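You operate a simulated robot arm through the tools that you are given. There is no shell and no other tool. Be economical: measure what you need, move in short steps, check, and stop when the job is done.

You are at the controls of a simulated robot arm. One attempt, no reset.

TASK
Plug the air coupler into the filling stand, then give it 4 bar.
Fine: main air valve shut and line vented for the fit, vent shut and main open after. Where these are worked on the way, their far stop is far enough and under half their travel is too little: main air valve.

Only the result counts: the job must be done as asked and must still hold three seconds after the hand-in. Knocking over, shifting, dropping, spilling or breaking anything else fails it.

THE ROBOT
A 7-joint arm with a two-finger parallel gripper on a trunk, on a base that drives. Base frame: it is fixed to the floor where the robot stands at the start and does not move with it; the origin is under the middle of the robot, x ahead of it, y to its left, z up. Units: m, degrees, N and s.
With the tool pointing down near the work surface it reaches from about 0.26 to 0.72 m from the robot's upright axis, wherever it stands. Its first joint turns from -115.0 to 115.0 degrees. Places, roughly: air stub of the filling stand [-0.6, 1.7, 0.6]; blue air valve [0.3, -1.4, 1.3]; blue-rimmed beaker [-1, 1.5, 1]; brass relief lever [-0.9, -0.7, 0.8]; drain tap [-0.8, -0.7, 0.3]; green-rimmed beaker [-1, 1.5, 1]; grey air valve [0.8, -0.5, 1]; main air valve [0.9, 0, 1.1]; regulator knob [-1, -0.6, 1]; small steel drip tray (15x17x5 cm) [-0.9, 1.8, 0.5]; vent valve [-0.9, -0.4, 1]; yellow air valve [0.5, -1.2, 1.1]; yellow-rimmed beaker [-0.75, 1.5, 1]. Payload 3.91 kg.
The TCP is the grasp point between the finger pads, 0.03 m short of the fingertips. In the tool frame z runs along the fingers and y along their closing line. The gripper opens to 0.11 m. The fingers are 0.02 m wide and 0.01 m thick; the gripper's body (0.048 by 0.112 m) begins 0.055 m behind the TCP.
Orientation is told as [roll, pitch, yaw] about the base's x, y, z axes, in that order, counted from this pose: with the fingers straight down and closing along the base's y, the tool's x points along the base's -x, its y along +y and its z along -z.

THE INTERFACE
- The arm moves only by the tool drive_tool. Its argument "motion" is a list of rows, each a list of 7 numbers: the shift along the tool's x, y, z in units of 50 mm (1.0 is 50 mm), then the turn, a rotation vector about the tool's x, y, z in units of 6 degrees (1.0 is 6 degrees), then the gripper command, from -1 (shut) to 1 (fully open), values between in proportion. In form: [[dx, dy, dz, rx, ry, rz, jaw], ...]. A call has 1 to 10 rows; each row shifts and turns the commanded pose from where the row before left it, along the tool's axes as they then stand. A call with a number of a shift or a turn outside -1 to 1 is refused whole. A row lasts 0.2 s, in which the tool goes at most 0.05 m and 8.6 degrees; a call with a longer step from one row to the next is refused whole, and so is a gripper value outside its range. Where a pose cannot be reached the arm comes as near as it can. A force on the tool above 70 N (or 10 N above the force at the start of the call, whichever is more), or a blocked arm, ends the call early, and 0.2 s more pass. Each finger travels about 0.108 m/s and halts on what it meets, pressing with about 29 N; the grip force reading is that of the motor and also rises with nothing between the fingers. The clock runs only during rows and for 0.2 s after the last one: add rows that do not move to give the fingers time. It gives the time, the measured TCP pose, the force on the tool (base axes), the opening and the grip force at its end, in the units of the frame above (readings bear some noise), with the torque about the TCP (base axes, N m) and any sound that the robot's microphone picked up.
- Cameras (640 x 400 px; columns grow to the right, rows downward): "scene" is now at [-0.0497, 0.059, 1.432]; the picture's right is [-0.99, -0.12, 0.00], its down [-0.04, 0.34, -0.94] and it looks along [0.12, -0.93, -0.34] (base axes); focal length 214 px, centre (320, 200). "wrist" rides on the gripper at [0.072, 0.017, -0.103] in the tool frame; the picture's right is [-0.23, 0.97, 0.00], its down [-0.76, -0.18, -0.62] and it looks along [-0.61, -0.14, 0.78] (tool axes); focal length 222 px, centre (320, 200). There is no depth. A picture from a camera that has moved, and an enlarged one, comes with that camera's place and axes in the base frame and with its lens.
- snapshot(camera): a new picture of that camera. The clock stands still meanwhile.
- move_column(by): slides the trunk up (or, below 0, down) by that many m; the arm and the scene camera ride with it, the base frame stays. It gives what a move gives, with no picture.
- roll_base(legs): drives the robot by 1 to 6 legs, each [ahead, turn to the left] in m and degrees, along the robot's own axes; the way and the turn of a leg run together, so that a leg with both is an arc; at most 1.5 m and 180 degrees a leg. The arm and the cameras ride along, it lands a little off, and it stops where it bumps. It gives what a move gives.
- turn_head(pan, tilt): turns the head with the scene camera to pan (to the left, within 155 degrees either way) and tilt (down, from -29 to 69), counted from straight ahead of the robot. It gives what a move gives.
- close_up(camera, box): a new picture of the part [left, top, right, bottom] of that camera's present view, enlarged. The clock stands still meanwhile.
- sign_off(): hands the job in; it is judged then, once.

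Go step by step. Nothing tells you exact positions but the pictures and the camera data: compare them with the known pose of the tool, close in by small moves and look again before you grip or let go. The budget is 120 turns and 98 pictures, counting those below and the enlarged ones. Unless the task says otherwise, let go and move clear before handing in.

The tools are called after "Emit:" as a command line: name --pt "numbers of a row" for each row, then --argument value for the rest, lists and objects as JSON in quotes. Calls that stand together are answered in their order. drive_tool: Moves the arm, as the interface text tells. Its arguments: {"type":"object","properties":{"motion":{"type":"array","items":{"type":"array","items":{"type":"number"}}}},"required":["motion"]} The other tools are called the same way: move_column (by) slides the trunk up or down; roll_base (legs) drives the base; turn_head (pan, tilt) turns the head that bears the scene camera; snapshot (camera) takes a picture; close_up (camera, box) takes an enlarged picture of a part of a camera's view; sign_off () hands the job in.

At the start:

```text
time: 0.0
ee_pos: [-0.0705, -0.3927, 1.2399]
orientation: [0.0, 0.1, -0.1]
contact_force: [-0.3, -0.7, 0.8]
ft_torque: [0.01, 0.01, -0.02]
finger_gap: 0.1099
grip_force: 0.0
trunk travel left (down, up): [-0.504, 0.486]
robot x, y, heading: [0.0006, -0.0011, -0.0]
head pan, tilt: [-82.8, 20.1]
```

scene: 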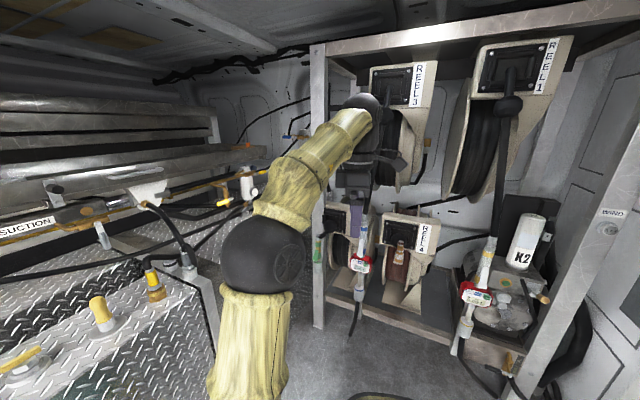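
wrist: 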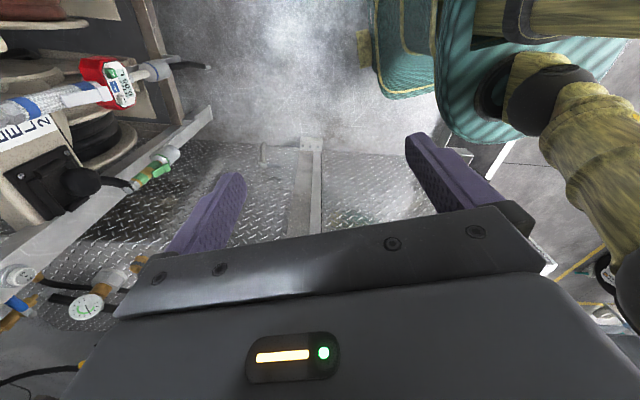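

I see a van interior with reels and valves; the arm faces right. I'll look around with the head first to locate the coupler, valves, and stand.

Emit:
turn_head --pan 0 --tilt 25

Emit:
snapshot --camera "scene"

Emit:
turn_head --pan -145 --tilt 25

Emit:
snapshot --camera "scene"

Emit:
turn_head --pan 115 --tilt 25

Emit:
snapshot --camera "scene"

```text
time: 1.6
ee_pos: [-0.0702, -0.3913, 1.2388]
orientation: [-0.1, 0.0, 0.0]
contact_force: [0.6, -0.1, 0.4]
ft_torque: [-0.01, -0.01, 0.01]
finger_gap: 0.1102
grip_force: 0.1
trunk travel left (down, up): [-0.504, 0.486]
robot x, y, heading: [-0.0032, 0.0001, 0.2]
head pan, tilt: [0.0, 25.0]
```

```text
95 pictures are left
camera scene: at [0.0308, 0.1513, 1.424], right [0.0, -1.0, 0.0], down [-0.42, 0.0, -0.91], along [0.91, 0.0, -0.42], focal length 214 px, centre (320, 200)
```

scene: 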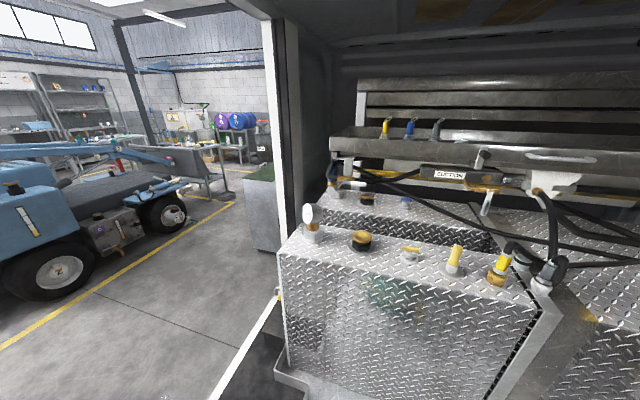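

```text
time: 3.9
ee_pos: [-0.0714, -0.3916, 1.2407]
orientation: [-0.1, 0.0, 0.0]
contact_force: [-0.2, -0.3, -0.3]
ft_torque: [0.03, 0.0, -0.02]
finger_gap: 0.11
grip_force: 0.0
trunk travel left (down, up): [-0.504, 0.486]
robot x, y, heading: [0.0001, -0.0011, 0.3]
head pan, tilt: [-145.0, 25.0]
```

```text
94 pictures are left
camera scene: at [-0.1368, 0.0985, 1.424], right [-0.57, 0.82, 0.0], down [0.35, 0.24, -0.91], along [-0.74, -0.52, -0.42], focal length 214 px, centre (320, 200)
```

scene: 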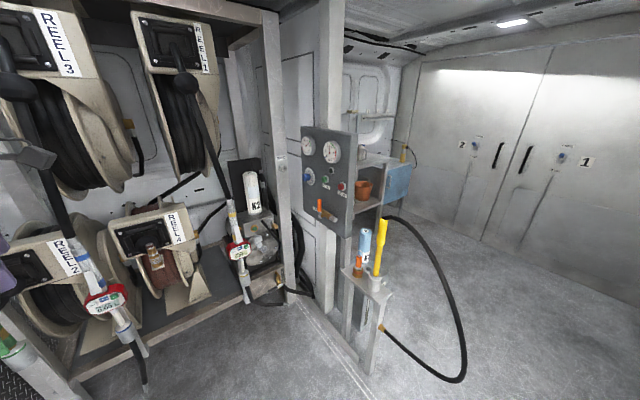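

```text
time: 7.5
ee_pos: [-0.0704, -0.3924, 1.2385]
orientation: [-0.1, 0.0, 0.0]
contact_force: [-0.1, 0.0, 0.7]
ft_torque: [0.01, 0.01, 0.02]
finger_gap: 0.1101
grip_force: 0.0
trunk travel left (down, up): [-0.504, 0.486]
robot x, y, heading: [-0.0011, -0.0027, -0.0]
head pan, tilt: [115.0, 25.0]
```

```text
93 pictures are left
camera scene: at [-0.1003, 0.2349, 1.424], right [0.91, 0.42, 0.0], down [0.18, -0.38, -0.91], along [-0.38, 0.82, -0.42], focal length 214 px, centre (320, 200)
```

scene: 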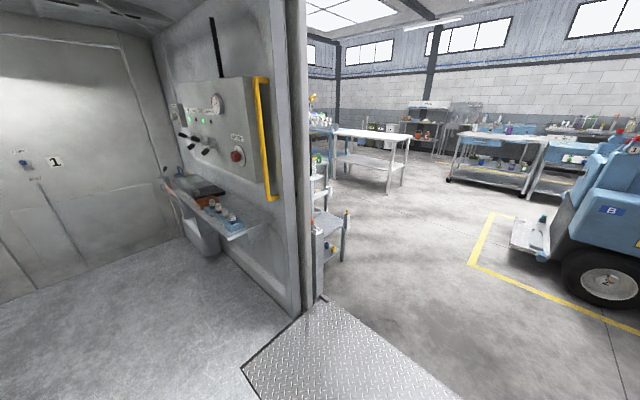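

The panel at left-rear (-0.9,-0.6) has gauges and a hose dock. The filling stand is at (-0.6,1.7). Zoom into both.

Emit:
close_up --camera "scene" --box '[150, 60, 370, 280]'

Emit:
turn_head --pan -145 --tilt 25

Emit:
close_up --camera "scene" --box '[280, 110, 420, 230]'

Emit:
close_up --camera "scene" --box '[320, 200, 480, 390]'

Emit:
turn_head --pan 0 --tilt 25

Emit:
close_up --camera "scene" --box '[270, 100, 570, 300]'

```text
1.82 times, centred on (260, 170) of scene
camera zoom: at [-0.1003, 0.2349, 1.424], right [0.91, 0.42, 0.0], down [0.18, -0.38, -0.91], along [-0.38, 0.82, -0.42], focal length 390 px, centre (429, 254)
```

zoom: 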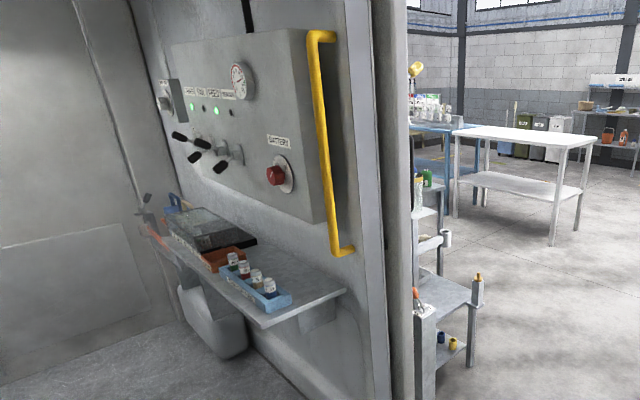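

```text
time: 11.1
ee_pos: [-0.0712, -0.3918, 1.239]
orientation: [-0.1, 0.0, 0.0]
contact_force: [-0.2, 1.6, -0.4]
ft_torque: [0.0, 0.02, 0.01]
finger_gap: 0.1099
grip_force: 0.0
trunk travel left (down, up): [-0.504, 0.486]
robot x, y, heading: [-0.002, -0.0012, -0.0]
head pan, tilt: [-145.0, 25.0]
```

```text
3.33 times, centred on (350, 170) of scene
camera zoom: at [-0.1368, 0.0985, 1.424], right [-0.57, 0.82, 0.0], down [0.35, 0.24, -0.91], along [-0.74, -0.52, -0.42], focal length 715 px, centre (220, 300)
```

zoom: 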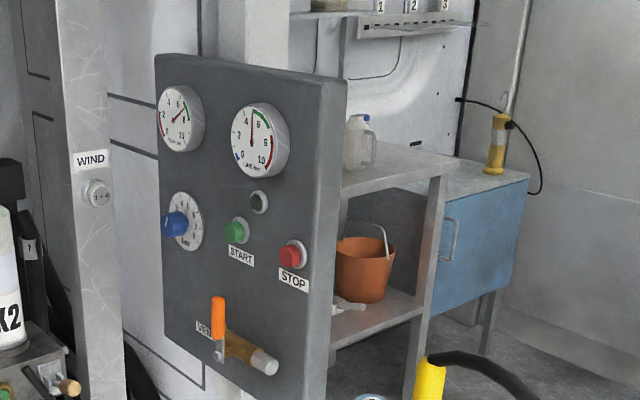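

```text
2.11 times, centred on (400, 295) of scene
camera zoom: at [-0.1368, 0.0985, 1.424], right [-0.57, 0.82, 0.0], down [0.35, 0.24, -0.91], along [-0.74, -0.52, -0.42], focal length 452 px, centre (152, 0)
```

zoom: 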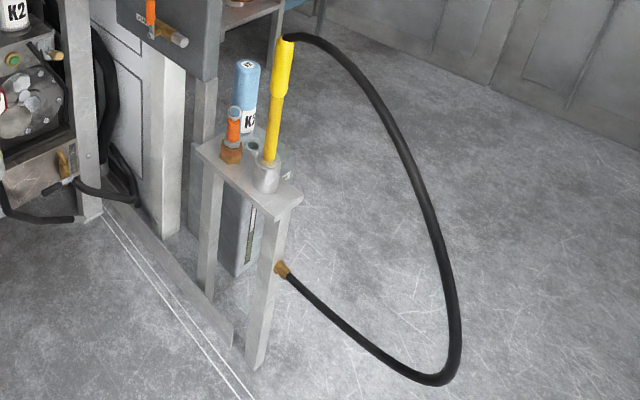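

```text
time: 13.4
ee_pos: [-0.0707, -0.3927, 1.2397]
orientation: [-0.1, 0.0, -0.1]
contact_force: [0.6, 0.5, 0.7]
ft_torque: [0.0, 0.0, 0.02]
finger_gap: 0.11
grip_force: 0.2
trunk travel left (down, up): [-0.504, 0.486]
robot x, y, heading: [-0.0005, 0.0014, -0.1]
head pan, tilt: [0.0, 25.0]
```

```text
2.00 times, centred on (420, 200) of scene
camera zoom: at [0.0308, 0.1513, 1.4239], right [0.0, -1.0, 0.0], down [-0.42, 0.0, -0.91], along [0.91, 0.0, -0.42], focal length 429 px, centre (120, 200)
```

zoom: 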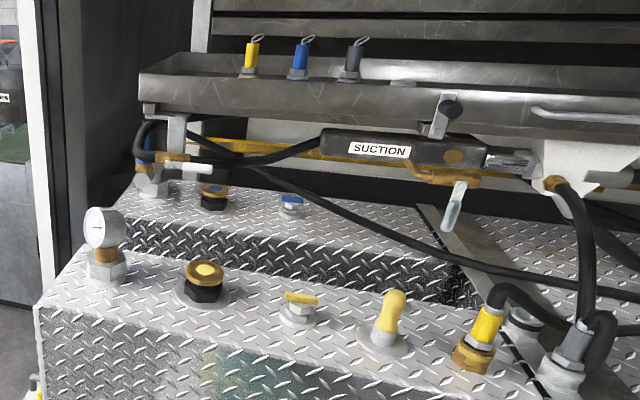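

The stand seems just outside the van wall near (-0.7,1.7). The yellow-handled coupler on a hose near the panel may be the air coupler. Let me zoom on the main valve and on the stand.

Emit:
close_up --camera "scene" --box '[325, 150, 405, 210]'

Emit:
close_up --camera "scene" --box '[420, 150, 540, 240]'

Emit:
turn_head --pan 115 --tilt 25

Emit:
close_up --camera "scene" --box '[290, 80, 370, 270]'

```text
6.67 times, centred on (365, 180) of scene
camera zoom: at [0.0308, 0.1513, 1.4239], right [0.0, -1.0, 0.0], down [-0.42, 0.0, -0.91], along [0.91, 0.0, -0.42], focal length 1430 px, centre (20, 333)
```

zoom: 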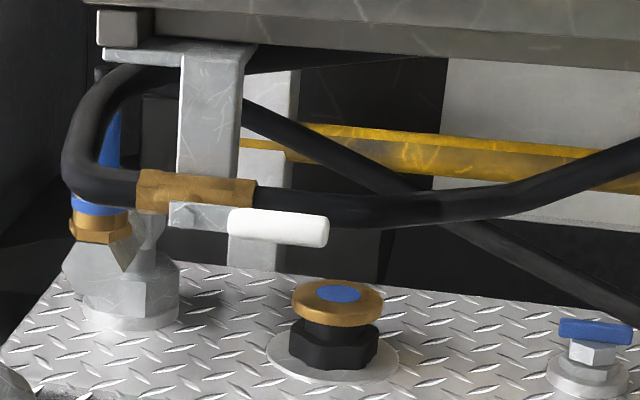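

```text
4.44 times, centred on (480, 195) of scene
camera zoom: at [0.0308, 0.1513, 1.4239], right [0.0, -1.0, 0.0], down [-0.42, 0.0, -0.91], along [0.91, 0.0, -0.42], focal length 953 px, centre (-391, 222)
```

zoom: 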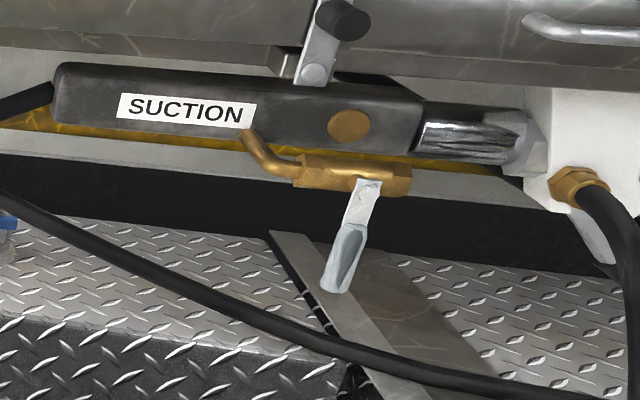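

```text
time: 15.3
ee_pos: [-0.0706, -0.393, 1.2394]
orientation: [-0.1, 0.0, -0.1]
contact_force: [-2.2, 0.2, 0.6]
ft_torque: [0.01, 0.01, -0.02]
finger_gap: 0.11
grip_force: 0.1
trunk travel left (down, up): [-0.504, 0.486]
robot x, y, heading: [-0.0023, 0.0001, 0.3]
head pan, tilt: [115.0, 25.0]
```

```text
2.11 times, centred on (330, 175) of scene
camera zoom: at [-0.1002, 0.2349, 1.424], right [0.91, 0.42, 0.0], down [0.18, -0.38, -0.91], along [-0.38, 0.82, -0.42], focal length 452 px, centre (299, 253)
```

zoom: 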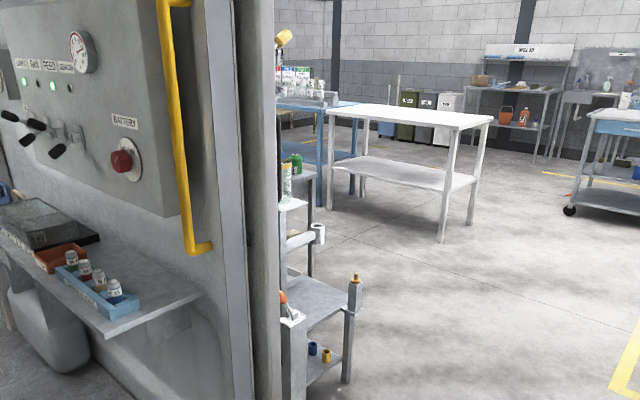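

Main valve: white-handled lever on the hose at about (0.9,0.04,1.1), handle lying along the hose (open). I'll get closer and swing round so that the arm faces it.

Emit:
roll_base --legs '[[0.2, 0], [0, 85]]'

Emit:
turn_head --pan -80 --tilt 30

Emit:
snapshot --camera "scene"

Emit:
snapshot --camera "wrist"

```text
time: 22.4
ee_pos: [0.5869, -0.0957, 1.2385]
orientation: [-0.1, 0.1, 86.4]
contact_force: [-0.4, -0.8, 0.5]
ft_torque: [-0.03, 0.02, -0.02]
finger_gap: 0.1098
grip_force: 0.1
trunk travel left (down, up): [-0.504, 0.486]
robot x, y, heading: [0.199, 0.0002, 86.1]
head pan, tilt: [115.0, 25.0]
```

```text
time: 25.3
ee_pos: [0.5872, -0.0945, 1.2391]
orientation: [-0.1, 0.0, 86.4]
contact_force: [0.6, -0.2, 0.1]
ft_torque: [0.03, 0.03, -0.04]
finger_gap: 0.1099
grip_force: 0.0
trunk travel left (down, up): [-0.504, 0.486]
robot x, y, heading: [0.2005, 0.0042, 86.4]
head pan, tilt: [-80.0, 30.0]
```

```text
85 pictures are left
camera scene: at [0.1326, -0.0413, 1.416], right [0.11, -0.99, 0.0], down [-0.5, -0.06, -0.87], along [0.86, 0.1, -0.5], focal length 214 px, centre (320, 200)
```

scene: 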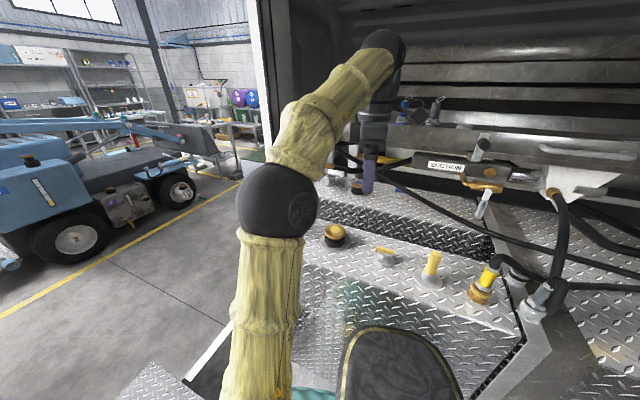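

```text
84 pictures are left
camera wrist: at [0.5638, -0.1651, 1.3419], right [-0.96, 0.29, 0.0], down [0.22, 0.75, 0.62], along [0.18, 0.6, -0.78], focal length 222 px, centre (320, 200)
```

wrist: 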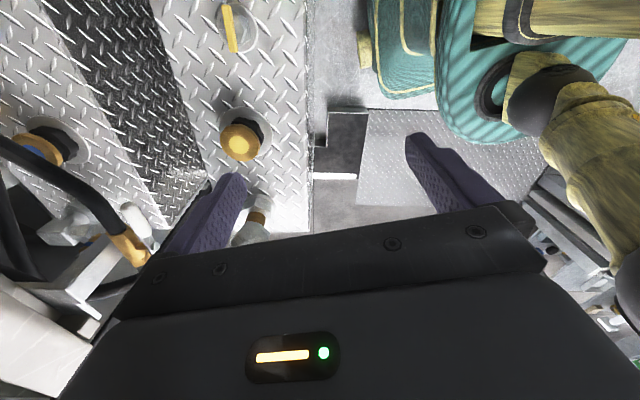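

The valve is in the wrist view's left. I'll tilt the tool to point along +x (fingers closing vertically) to grip the lever from the front.

Emit:
drive_tool --pt "0 0 0 1 0 0 0" --pt "0 0 0 1 0 0 0" --pt "0 0 0 1 0 0 0" --pt "0 0 0 1 0 0 0" --pt "0 0 0 1 0 0 0" --pt "0 0 0 1 0 0 0" --pt "0 0 0 1 0 0 0" --pt "0 0 0 1 0 0 0"

Emit:
drive_tool --pt "0 0 0 1 0 0 0" --pt "0 0 0 1 0 0 0" --pt "0 0 0 1 0 0 0" --pt "0 0 0 1 0 0 0" --pt "0 0 0 1 0 0 0" --pt "0 0 0 1 0 0 0" --pt "0 0 0 1 0 0 0"

Emit:
snapshot --camera "wrist"

Emit:
snapshot --camera "scene"

```text
time: 27.1
ee_pos: [0.5874, -0.0959, 1.2395]
orientation: [-48.2, 0.0, 86.3]
contact_force: [0.9, 0.2, -0.4]
ft_torque: [-0.02, 0.01, 0.01]
finger_gap: 0.0551
grip_force: 0.0
trunk travel left (down, up): [-0.504, 0.486]
robot x, y, heading: [0.2, 0.0007, 86.4]
head pan, tilt: [-80.0, 30.0]
```

```text
time: 28.7
ee_pos: [0.6265, -0.1002, 1.3329]
orientation: [-88.6, -0.3, 86.3]
contact_force: [-0.1, -0.3, -0.6]
ft_torque: [-0.03, -0.02, -0.04]
finger_gap: 0.0548
grip_force: 0.1
out of reach, approached as far as the arm can: row 5, 6, 7
trunk travel left (down, up): [-0.504, 0.486]
robot x, y, heading: [0.198, -0.0024, 86.2]
head pan, tilt: [-80.0, 30.0]
```

```text
83 pictures are left
camera wrist: at [0.5153, -0.1648, 1.3174], right [-0.01, 0.23, -0.97], down [-0.57, 0.8, 0.19], along [0.82, 0.55, 0.13], focal length 222 px, centre (320, 200)
```

wrist: 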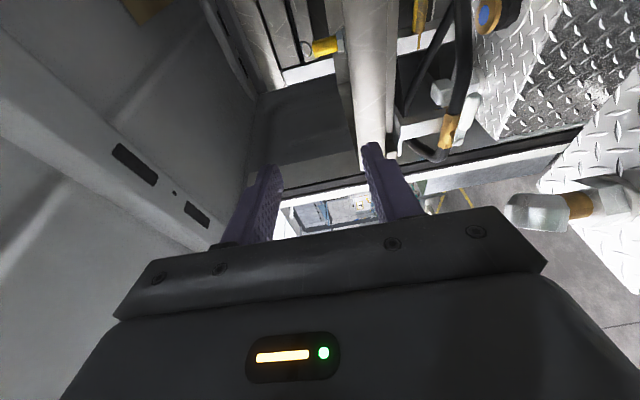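

```text
82 pictures are left
camera scene: at [0.1325, -0.0414, 1.4159], right [0.11, -0.99, 0.0], down [-0.5, -0.06, -0.87], along [0.86, 0.1, -0.5], focal length 214 px, centre (320, 200)
```

scene: 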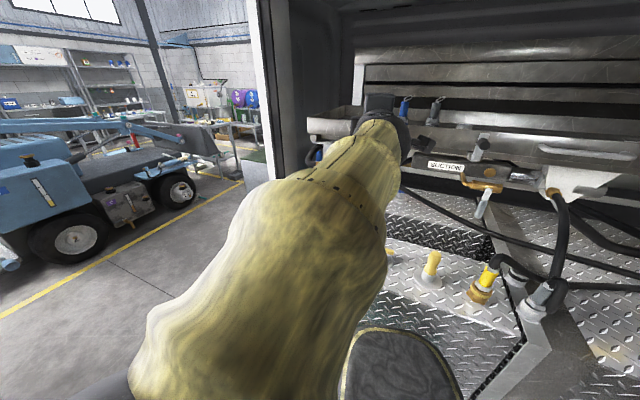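

Emit:
close_up --camera "wrist" --box '[380, 40, 540, 160]'

```text
3.33 times, centred on (460, 100) of wrist
camera zoom: at [0.5153, -0.1648, 1.3174], right [-0.01, 0.23, -0.97], down [-0.57, 0.8, 0.19], along [0.82, 0.55, 0.13], focal length 740 px, centre (-147, 533)
```

zoom: 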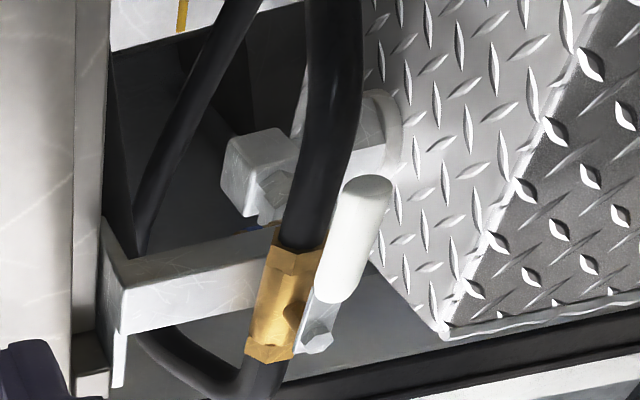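

Handle runs from pivot about (0.925,0.042,1.094) to tip (0.915,-0.045,1.09), pivot axis along x. I'll approach in front of the handle.

Emit:
drive_tool --pt "-0.3 0.4 0.6 0 0 0 0" --pt "-0.3 0.5 0.6 0 0 0 0" --pt "-0.3 0.5 0.6 0 0 0 0" --pt "-0.3 0.6 0.7 0 0 0 0" --pt "-0.2 0.6 0.7 0 0 0 0" --pt "0 0.3 0.7 0 0 0 0" --pt "0 0 0 0 0 0 0"

Emit:
snapshot --camera "wrist"

Emit:
snapshot --camera "scene"

```text
time: 30.3
ee_pos: [0.8286, -0.0419, 1.2235]
orientation: [-90.1, -0.1, 86.4]
contact_force: [-0.4, 0.1, 0.2]
ft_torque: [0.02, 0.02, 0.01]
finger_gap: 0.0548
grip_force: 0.0
out of reach, approached as far as the arm can: row 1, 2
trunk travel left (down, up): [-0.504, 0.486]
robot x, y, heading: [0.2002, -0.0019, 86.4]
head pan, tilt: [-80.0, 30.0]
```

```text
80 pictures are left
camera wrist: at [0.7195, -0.106, 1.2059], right [0.02, 0.23, -0.97], down [-0.57, 0.8, 0.18], along [0.82, 0.56, 0.14], focal length 222 px, centre (320, 200)
```

wrist: 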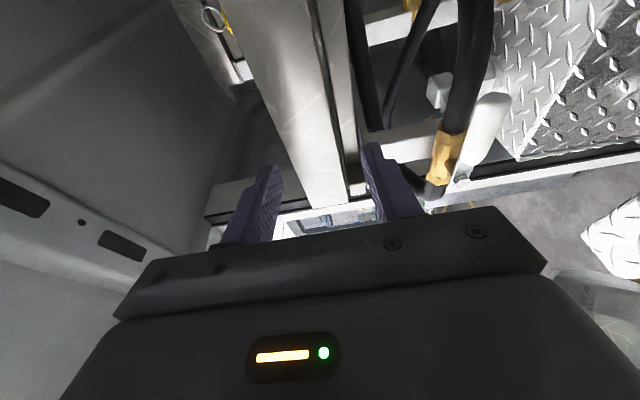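

```text
79 pictures are left
camera scene: at [0.1303, -0.0426, 1.4147], right [0.11, -0.99, 0.0], down [-0.5, -0.05, -0.87], along [0.86, 0.1, -0.5], focal length 214 px, centre (320, 200)
```

scene: 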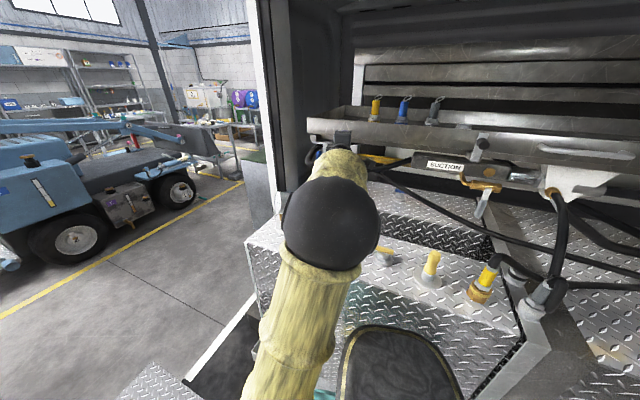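

Position confirmed (pivot ≈(0.925,0.04,1.091)). Lower to handle height, then check.

Emit:
drive_tool --pt "-0.2 0.7 0 0 0 0 0.2" --pt "-0.2 0.7 0 0 0 0 0.2" --pt "-0.1 0.7 0 0 0 0 0.2" --pt "-0.1 0.6 0 0 0 0 0.2" --pt "0 0 0 0 0 0 0.2"

Emit:
snapshot --camera "wrist"

```text
time: 31.5
ee_pos: [0.8033, -0.0057, 1.1061]
orientation: [-90.0, 0.0, 86.5]
contact_force: [0.2, 0.2, 0.4]
ft_torque: [0.06, -0.02, 0.01]
finger_gap: 0.066
grip_force: 0.1
out of reach, approached as far as the arm can: row 2, 3, 4
trunk travel left (down, up): [-0.504, 0.486]
robot x, y, heading: [0.2003, 0.0023, 86.5]
head pan, tilt: [-80.0, 30.0]
```

```text
78 pictures are left
camera wrist: at [0.6942, -0.0712, 1.0898], right [0.01, 0.23, -0.97], down [-0.57, 0.8, 0.18], along [0.82, 0.56, 0.14], focal length 222 px, centre (320, 200)
```

wrist: 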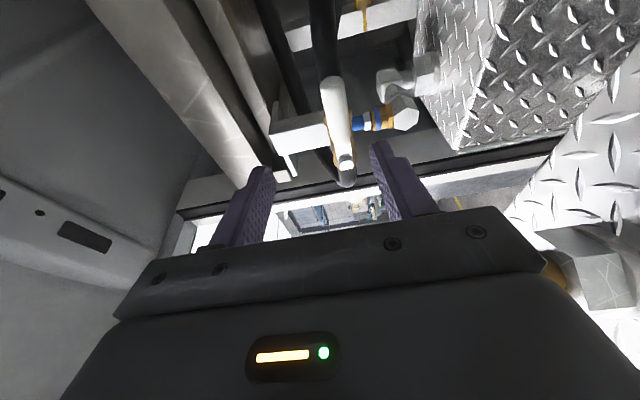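

The arm is at its reach limit in this posture; I'll lower the trunk.

Emit:
move_column --by -0.12

Emit:
drive_tool --pt "0 0 0 0 0 0 0.2"

```text
time: 33.0
ee_pos: [0.8041, -0.0059, 0.9885]
orientation: [-90.0, 0.0, 86.4]
contact_force: [-0.6, 0.2, -0.5]
ft_torque: [0.0, 0.01, 0.01]
finger_gap: 0.0657
grip_force: 0.1
trunk travel left (down, up): [-0.384, 0.606]
robot x, y, heading: [0.2019, 0.0013, 86.2]
head pan, tilt: [-80.0, 30.0]
```

```text
time: 33.4
ee_pos: [0.8034, -0.0071, 0.9881]
orientation: [-90.0, 0.1, 86.4]
contact_force: [0.8, 0.8, -0.4]
ft_torque: [-0.01, 0.01, 0.01]
finger_gap: 0.0662
grip_force: 0.1
trunk travel left (down, up): [-0.384, 0.606]
robot x, y, heading: [0.1998, 0.0001, 86.2]
head pan, tilt: [-80.0, 30.0]
```

Emit:
drive_tool --pt "0.1 -0.7 0 0 0 0 0.2" --pt "0.1 -0.7 0 0 0 0 0.2" --pt "0 -0.62 0 0 0 0 0.2" --pt "0 0 0.5 0 0 0 0.2" --pt "0 0 0 0 0 0 0.2"

Emit:
snapshot --camera "wrist"

```text
time: 34.6
ee_pos: [0.8268, -0.0169, 1.0883]
orientation: [-90.1, 0.0, 86.4]
contact_force: [0.0, -0.7, 0.5]
ft_torque: [0.02, 0.01, 0.01]
finger_gap: 0.0662
grip_force: 0.0
trunk travel left (down, up): [-0.384, 0.606]
robot x, y, heading: [0.1998, 0.0025, 86.3]
head pan, tilt: [-80.0, 30.0]
```

```text
77 pictures are left
camera wrist: at [0.7176, -0.081, 1.0704], right [0.01, 0.23, -0.97], down [-0.58, 0.8, 0.18], along [0.82, 0.56, 0.14], focal length 222 px, centre (320, 200)
```

wrist: 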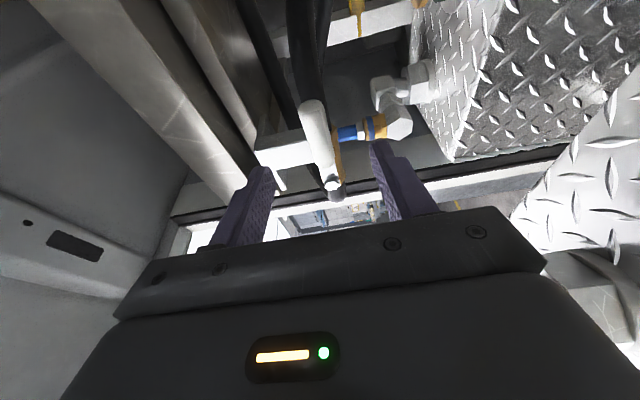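

Handle is centred between the fingers. Advance and close.

Emit:
drive_tool --pt "0 0 0.5 0 0 0 0.2" --pt "0 0 0.5 0 0 0 0.2" --pt "0 0 0.5 0 0 0 0.2" --pt "0 0 0 0 0 0 -0.3" --pt "0 0 0 0 0 0 -1" --pt "0 0 0 0 0 0 -1"

Emit:
snapshot --camera "wrist"

```text
time: 36.0
ee_pos: [0.85, -0.0172, 1.0945]
orientation: [-90.0, 0.0, 86.3]
contact_force: [-0.6, -0.4, -1.0]
ft_torque: [0.0, -0.03, 0.0]
finger_gap: 0.0
grip_force: 29.1
out of reach, approached as far as the arm can: row 2, 3
trunk travel left (down, up): [-0.384, 0.606]
robot x, y, heading: [0.1975, 0.0028, 86.5]
head pan, tilt: [-80.0, 30.0]
```

```text
76 pictures are left
camera wrist: at [0.741, -0.0818, 1.0774], right [0.01, 0.23, -0.97], down [-0.57, 0.8, 0.18], along [0.82, 0.56, 0.14], focal length 222 px, centre (320, 200)
```

wrist: 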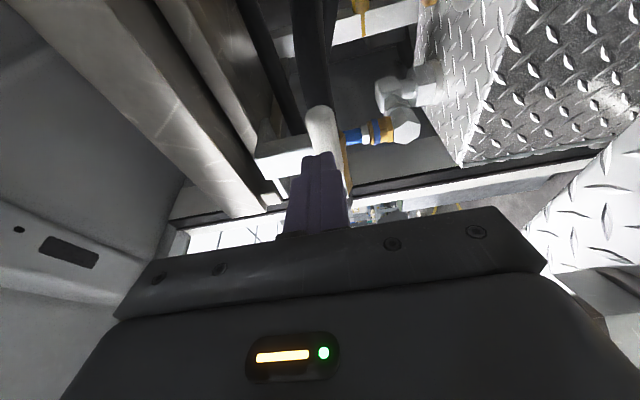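

Reach ends at ~0.65 m; I need the base ~0.1 m closer. Back the tool out and shuffle the base sideways.

Emit:
drive_tool --pt "0 0 -0.9 0 0 0 0" --pt "0 0 -0.9 0 0 0 0" --pt "0 0 -0.9 0 0 0 0.2" --pt "0 0 0 0 0 0 0.2"

Emit:
roll_base --legs '[[0, -30], [0.2, 0], [0, 30], [-0.166, 0]]'

Emit:
snapshot --camera "wrist"

```text
time: 37.0
ee_pos: [0.7164, -0.0088, 1.093]
orientation: [-90.0, 0.1, 86.4]
contact_force: [-0.1, 0.2, 0.4]
ft_torque: [0.0, 0.01, 0.02]
finger_gap: 0.066
grip_force: 0.0
trunk travel left (down, up): [-0.384, 0.606]
robot x, y, heading: [0.2014, -0.001, 86.4]
head pan, tilt: [-80.0, 30.0]
```

```text
time: 42.4
ee_pos: [0.8205, 0.0646, 1.0935]
orientation: [-90.0, -0.2, 76.6]
contact_force: [0.3, -0.2, -1.0]
ft_torque: [0.03, -0.01, 0.02]
finger_gap: 0.066
grip_force: 0.0
trunk travel left (down, up): [-0.384, 0.606]
robot x, y, heading: [0.3139, 0.1613, 74.8]
head pan, tilt: [-80.0, 30.0]
stopped in leg 3: the robot was blocked; the commanded pose is now the measured one
```

```text
75 pictures are left
camera wrist: at [0.7009, 0.0201, 1.0755], right [0.05, 0.22, -0.97], down [-0.43, 0.88, 0.18], along [0.9, 0.41, 0.14], focal length 222 px, centre (320, 200)
```

wrist: 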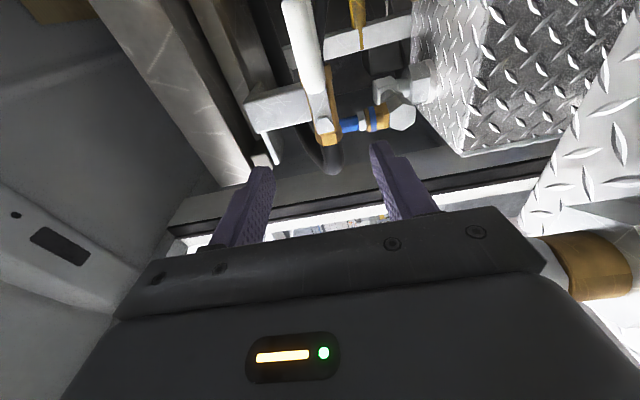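

Emit:
turn_head --pan -70 --tilt 50

Emit:
snapshot --camera "scene"

```text
time: 43.2
ee_pos: [0.8204, 0.0668, 1.0925]
orientation: [-89.9, 0.0, 76.6]
contact_force: [-0.2, -0.6, -0.1]
ft_torque: [0.02, -0.01, 0.01]
finger_gap: 0.0659
grip_force: 0.1
trunk travel left (down, up): [-0.384, 0.606]
robot x, y, heading: [0.3096, 0.1637, 75.0]
head pan, tilt: [-70.0, 50.0]
```

```text
74 pictures are left
camera scene: at [0.2255, 0.1498, 1.2665], right [0.09, -1.0, 0.0], down [-0.76, -0.07, -0.64], along [0.64, 0.05, -0.77], focal length 214 px, centre (320, 200)
```

scene: 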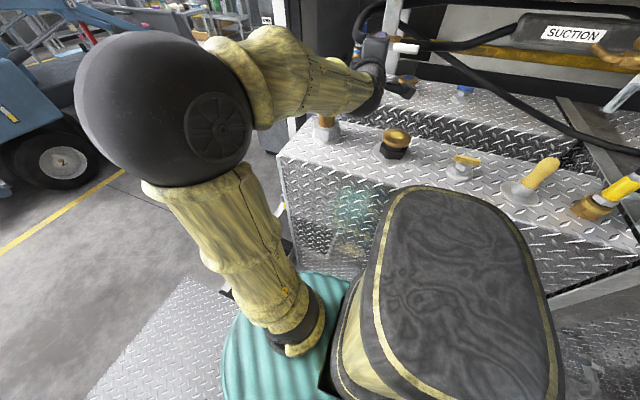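

Base probably met the cabinet. Driving straight back at this heading gives about (0.27,0), which is close enough.

Emit:
roll_base --legs '[[-0.15, 0]]'

Emit:
snapshot --camera "wrist"

```text
time: 44.8
ee_pos: [0.7799, -0.0839, 1.0932]
orientation: [-90.0, -0.1, 76.6]
contact_force: [-0.1, 0.3, -0.4]
ft_torque: [0.02, -0.01, -0.02]
finger_gap: 0.0656
grip_force: 0.0
trunk travel left (down, up): [-0.384, 0.606]
robot x, y, heading: [0.2717, 0.0121, 74.8]
head pan, tilt: [-70.0, 50.0]
```

```text
73 pictures are left
camera wrist: at [0.6609, -0.1278, 1.0756], right [0.05, 0.22, -0.97], down [-0.43, 0.89, 0.18], along [0.9, 0.41, 0.14], focal length 222 px, centre (320, 200)
```

wrist: 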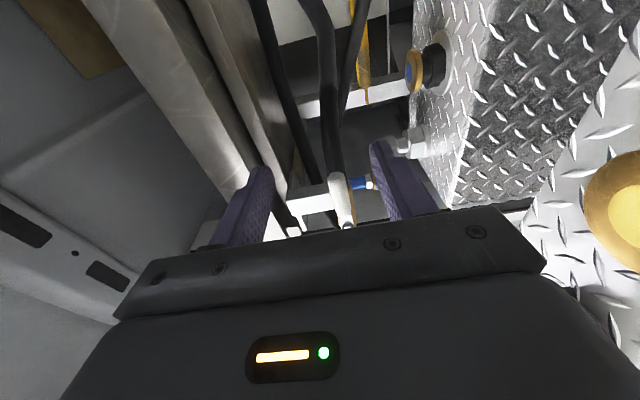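

Emit:
drive_tool --pt "-0.4 0.03 0 0 -0.8 0 0.2" --pt "-0.4 0.03 0 0 -0.8 0 0.2" --pt "-0.4 0.02 0 0 -0.6 0 0.2" --pt "0 0 0.6 0 0 0 0.2" --pt "0 0 0 0 0 0 0.2"

Emit:
snapshot --camera "wrist"

```text
time: 46.0
ee_pos: [0.8194, -0.0244, 1.0902]
orientation: [-89.9, 0.0, 89.6]
contact_force: [0.9, -0.3, 0.5]
ft_torque: [0.0, 0.02, -0.01]
finger_gap: 0.066
grip_force: 0.1
trunk travel left (down, up): [-0.384, 0.606]
robot x, y, heading: [0.2757, 0.0136, 74.7]
head pan, tilt: [-70.0, 50.0]
```

```text
72 pictures are left
camera wrist: at [0.7136, -0.0959, 1.0724], right [0.0, 0.23, -0.97], down [-0.62, 0.76, 0.18], along [0.78, 0.6, 0.14], focal length 222 px, centre (320, 200)
```

wrist: 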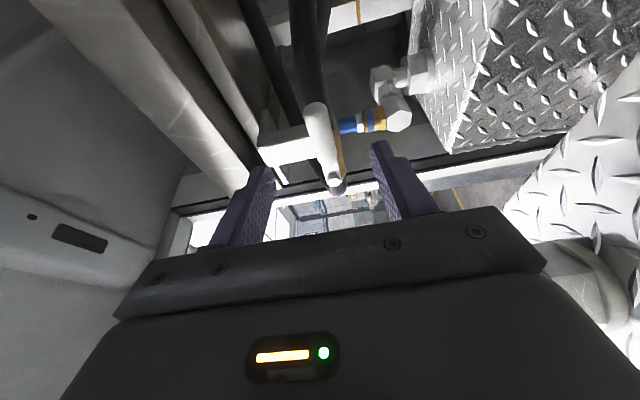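

Emit:
drive_tool --pt "0 0 0.6 0 0 0 0.2" --pt "0 0 0.6 0 0 0 0.2" --pt "0 0 0.45 0 0 0 0.2" --pt "0 0 0 0 0 0 -0.3" --pt "0 0 0 0 0 0 -1" --pt "0 0 0 0 0 0 -1"

Emit:
snapshot --camera "wrist"

```text
time: 47.4
ee_pos: [0.9008, -0.0246, 1.0897]
orientation: [-90.0, -0.2, 89.6]
contact_force: [-4.5, -0.6, -5.2]
ft_torque: [-0.09, 0.09, 0.24]
finger_gap: 0.0208
grip_force: 45.5
trunk travel left (down, up): [-0.384, 0.606]
robot x, y, heading: [0.2694, 0.0185, 74.5]
head pan, tilt: [-70.0, 50.0]
```

```text
71 pictures are left
camera wrist: at [0.7954, -0.0949, 1.0726], right [0.0, 0.23, -0.97], down [-0.62, 0.76, 0.18], along [0.78, 0.6, 0.14], focal length 222 px, centre (320, 200)
```

wrist: 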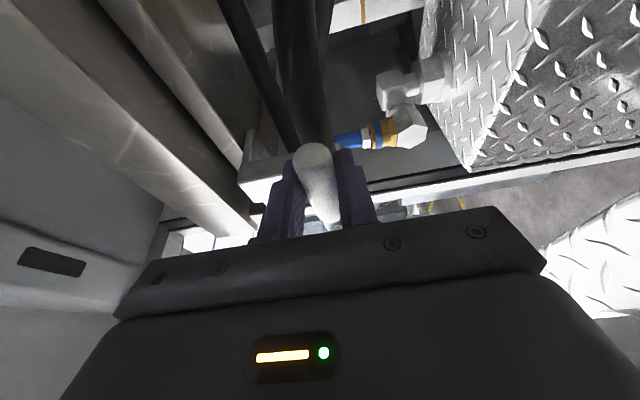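

Handle gripped. Turn it down about its pivot in small arc steps.

Emit:
drive_tool --pt "-0.007 0.138 0 0 0 1 -1" --pt "-0.007 0.138 0 0 0 1 -1" --pt "-0.007 0.138 0 0 0 1 -1" --pt "-0.007 0.138 0 0 0 1 -1"

Emit:
snapshot --camera "wrist"

```text
time: 48.4
ee_pos: [0.9023, -0.0181, 1.0634]
orientation: [-89.9, -24.4, 89.7]
contact_force: [11.9, -6.6, -2.5]
ft_torque: [-0.3, -0.44, 0.86]
finger_gap: 0.021
grip_force: 45.1
trunk travel left (down, up): [-0.384, 0.606]
robot x, y, heading: [0.275, 0.0144, 74.6]
head pan, tilt: [-70.0, 50.0]
```

```text
70 pictures are left
camera wrist: at [0.7974, -0.0762, 1.0169], right [0.0, 0.61, -0.79], down [-0.62, 0.62, 0.47], along [0.78, 0.49, 0.38], focal length 222 px, centre (320, 200)
```

wrist: 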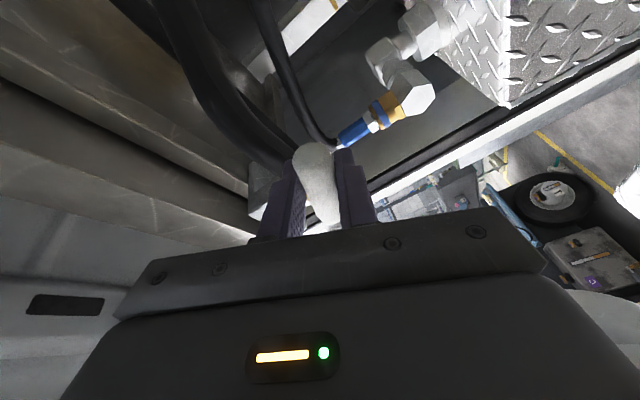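

Emit:
drive_tool --pt "-0.007 0.138 0 0 0 1 -1" --pt "-0.007 0.138 0 0 0 1 -1" --pt "-0.007 0.138 0 0 0 1 -1" --pt "-0.007 0.138 0 0 0 1 -1" --pt "-0.007 0.138 0 0 0 1 -1" --pt "-0.007 0.138 0 0 0 1 -1"

Emit:
drive_tool --pt "-0.007 0.138 0 0 0 1 -1" --pt "-0.007 0.138 0 0 0 1 -1" --pt "-0.007 0.138 0 0 0 1 -1" --pt "-0.007 0.138 0 0 0 1 -1" --pt "-0.007 0.138 0 0 0 1 -1"

Emit:
snapshot --camera "wrist"

```text
time: 49.8
ee_pos: [0.9051, 0.0081, 1.0317]
orientation: [-89.9, -60.3, 89.5]
contact_force: [32.9, -9.4, 5.4]
ft_torque: [-0.13, -0.51, 0.23]
finger_gap: 0.0206
grip_force: 44.8
trunk travel left (down, up): [-0.384, 0.606]
robot x, y, heading: [0.2755, 0.0145, 74.7]
head pan, tilt: [-70.0, 50.0]
```

```text
time: 51.0
ee_pos: [0.9053, 0.0425, 1.0203]
orientation: [40.0, -89.7, -40.2]
contact_force: [33.1, -5.6, 1.0]
ft_torque: [-0.53, -0.4, -0.11]
finger_gap: 0.0205
grip_force: 45.2
trunk travel left (down, up): [-0.384, 0.606]
robot x, y, heading: [0.2737, 0.0137, 74.8]
head pan, tilt: [-70.0, 50.0]
```

```text
69 pictures are left
camera wrist: at [0.8005, 0.0611, 0.948], right [0.0, 0.97, 0.23], down [-0.62, -0.18, 0.76], along [0.78, -0.15, 0.6], focal length 222 px, centre (320, 200)
```

wrist: 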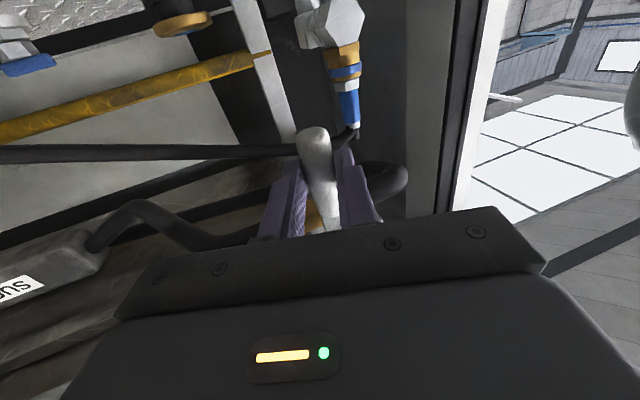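

The handle is down 90° (shut). Release and back off.

Emit:
drive_tool --pt "0 0 0 0 0 0 -0.2" --pt "0 0 0 0 0 0 -0.2" --pt "0 0 -0.8 0 0 0 -0.2" --pt "0 0 -0.8 0 0 0 -0.2" --pt "0 0 -0.8 0 0 0 -0.2"

Emit:
snapshot --camera "wrist"

```text
time: 52.2
ee_pos: [0.7813, 0.0439, 1.0246]
orientation: [112.0, -89.9, -112.2]
contact_force: [0.5, 0.3, 0.1]
ft_torque: [-0.05, -0.04, -0.05]
finger_gap: 0.0441
grip_force: 0.1
trunk travel left (down, up): [-0.384, 0.606]
robot x, y, heading: [0.2721, 0.0128, 75.1]
head pan, tilt: [-70.0, 50.0]
```

```text
68 pictures are left
camera wrist: at [0.6757, 0.0622, 0.9512], right [0.0, 0.97, 0.23], down [-0.62, -0.18, 0.76], along [0.78, -0.15, 0.61], focal length 222 px, centre (320, 200)
```

wrist: 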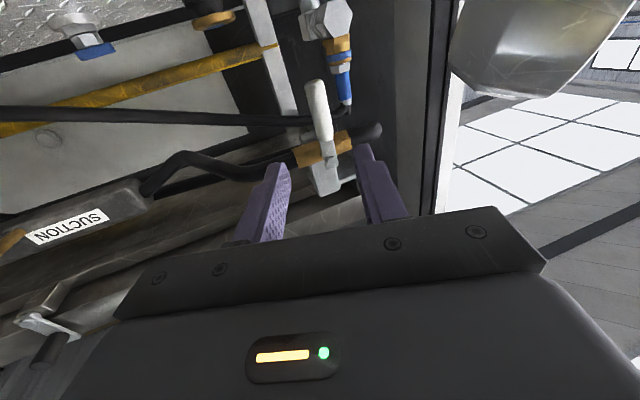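

Main valve now shut. Raise and retract the tool, then return it to the pointing-down pose for travelling.

Emit:
drive_tool --pt "-0.8 0 -0.3 0 0 0 -0.2" --pt "-0.8 0 -0.3 0 0 0 -0.2" --pt "-0.8 0 -0.3 0 0 0 -0.2" --pt "-0.8 0 -0.3 0 0 0 -0.2" --pt "0 0 0 0 0 -1 -0.2" --pt "0 0 0 0 0 -1 -0.2" --pt "0 0 0 0 0 -1 -0.2" --pt "0 0 0 0 0 -1 -0.2" --pt "0 0 0 0 0 -1 -0.2" --pt "0 0 0 0 0 -1 -0.2"

Emit:
drive_tool --pt "0 0 0 0 0 -1 -0.2" --pt "0 0 0 0 0 -1 -0.2" --pt "0 0 0 0 0 -1 -0.2" --pt "0 0 0 0 0 -1 -0.2" --pt "0 0 0 0 0 -1 -0.2" --pt "0 0 0 0 0 -1 -0.2" --pt "0 0 0 0 0 -1 -0.2" --pt "0 0 0 0 0 -1 -0.2" --pt "0 0 0 0 0 -1 -0.2"

```text
time: 54.4
ee_pos: [0.724, 0.0409, 1.1788]
orientation: [-90.1, -54.1, 89.9]
contact_force: [0.1, -0.6, 0.0]
ft_torque: [0.01, -0.01, -0.02]
finger_gap: 0.044
grip_force: 0.0
out of reach, approached as far as the arm can: row 4
trunk travel left (down, up): [-0.384, 0.606]
robot x, y, heading: [0.2741, 0.011, 74.9]
head pan, tilt: [-70.0, 50.0]
```

```text
time: 56.4
ee_pos: [0.7249, 0.0418, 1.1782]
orientation: [-90.1, 0.0, 89.8]
contact_force: [0.9, 0.7, -0.8]
ft_torque: [0.02, 0.02, -0.05]
finger_gap: 0.0443
grip_force: 0.1
trunk travel left (down, up): [-0.384, 0.606]
robot x, y, heading: [0.2737, 0.012, 74.7]
head pan, tilt: [-70.0, 50.0]
```

Emit:
roll_base --legs '[[0, -105], [-0.7, 0], [0, -60]]'

Emit:
turn_head --pan -65 --tilt 25

Emit:
snapshot --camera "scene"

```text
time: 71.2
ee_pos: [-0.7555, 0.2574, 1.1784]
orientation: [-90.2, 0.0, -77.5]
contact_force: [0.1, 0.1, 0.2]
ft_torque: [-0.01, 0.03, 0.01]
finger_gap: 0.0438
grip_force: 0.1
trunk travel left (down, up): [-0.384, 0.606]
robot x, y, heading: [-0.3194, 0.3869, -92.7]
head pan, tilt: [-70.0, 50.0]
```

```text
time: 72.0
ee_pos: [-0.7548, 0.2628, 1.1781]
orientation: [-90.2, -0.5, -77.6]
contact_force: [-0.3, -0.1, -0.8]
ft_torque: [0.01, -0.04, -0.01]
finger_gap: 0.044
grip_force: 0.1
trunk travel left (down, up): [-0.384, 0.606]
robot x, y, heading: [-0.324, 0.3882, -92.6]
head pan, tilt: [-65.0, 25.0]
```

```text
67 pictures are left
camera scene: at [-0.254, 0.3934, 1.304], right [-0.38, 0.92, 0.01], down [0.39, 0.17, -0.9], along [-0.84, -0.34, -0.43], focal length 214 px, centre (320, 200)
```

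scene: 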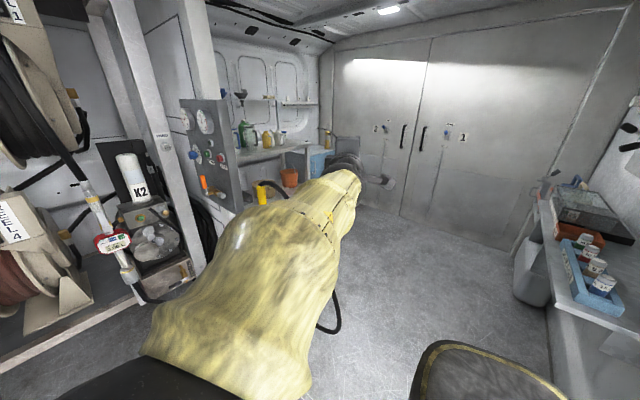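

Panel faces +x; vent lever at about (-0.9,-0.44,0.95). Drive ahead to put the arm in front of the panel.

Emit:
roll_base --legs '[[0.55, 2.6]]'

Emit:
snapshot --camera "wrist"

Emit:
snapshot --camera "scene"

```text
time: 75.7
ee_pos: [-0.76, -0.3112, 1.179]
orientation: [-90.2, -0.4, -74.7]
contact_force: [0.6, -1.1, 0.3]
ft_torque: [0.0, 0.01, 0.02]
finger_gap: 0.0441
grip_force: 0.1
trunk travel left (down, up): [-0.384, 0.606]
robot x, y, heading: [-0.3325, -0.1717, -89.6]
head pan, tilt: [-65.0, 25.0]
```

```text
66 pictures are left
camera wrist: at [-0.6806, -0.2124, 1.1614], right [0.06, -0.23, -0.97], down [0.8, -0.57, 0.18], along [-0.59, -0.79, 0.15], focal length 222 px, centre (320, 200)
```

wrist: 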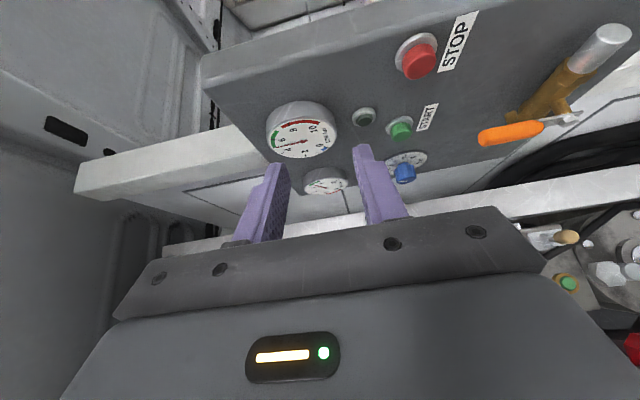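

```text
65 pictures are left
camera scene: at [-0.2652, -0.1486, 1.3039], right [-0.43, 0.9, 0.0], down [0.38, 0.18, -0.91], along [-0.82, -0.39, -0.42], focal length 214 px, centre (320, 200)
```

scene: 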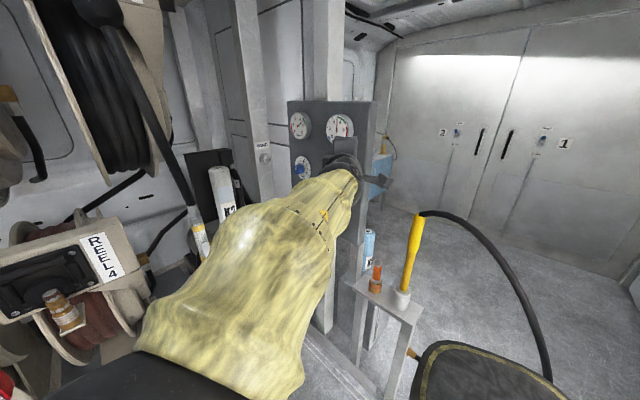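

Emit:
close_up --camera "wrist" --box '[440, 0, 640, 190]'

Emit:
close_up --camera "wrist" --box '[240, 80, 440, 210]'

Emit:
close_up --camera "scene" --box '[270, 90, 390, 190]'

```text
2.11 times, centred on (540, 95) of wrist
camera zoom: at [-0.6806, -0.2124, 1.1614], right [0.06, -0.23, -0.97], down [0.8, -0.57, 0.18], along [-0.59, -0.79, 0.15], focal length 468 px, centre (-143, 421)
```

zoom: 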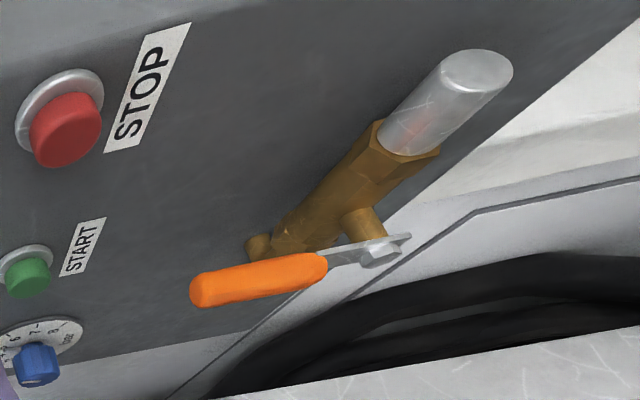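

```text
3.08 times, centred on (340, 145) of wrist
camera zoom: at [-0.6806, -0.2124, 1.1614], right [0.06, -0.23, -0.97], down [0.8, -0.57, 0.18], along [-0.59, -0.79, 0.15], focal length 684 px, centre (258, 369)
```

zoom: 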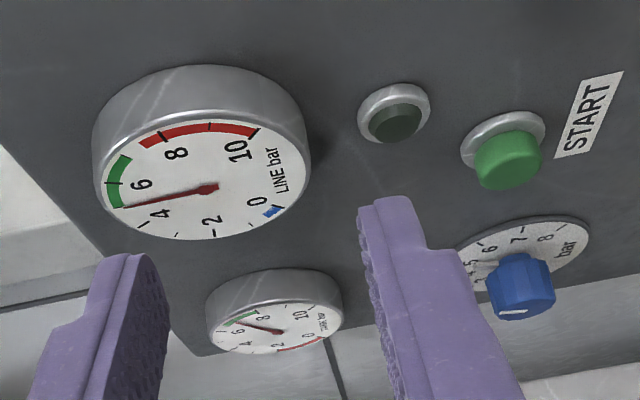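

```text
4.00 times, centred on (330, 140) of scene
camera zoom: at [-0.2652, -0.1486, 1.3039], right [-0.43, 0.9, 0.0], down [0.38, 0.18, -0.91], along [-0.82, -0.39, -0.42], focal length 858 px, centre (280, 440)
```

zoom: 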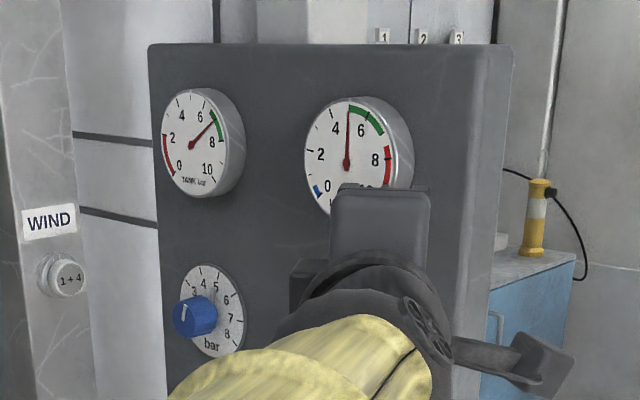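

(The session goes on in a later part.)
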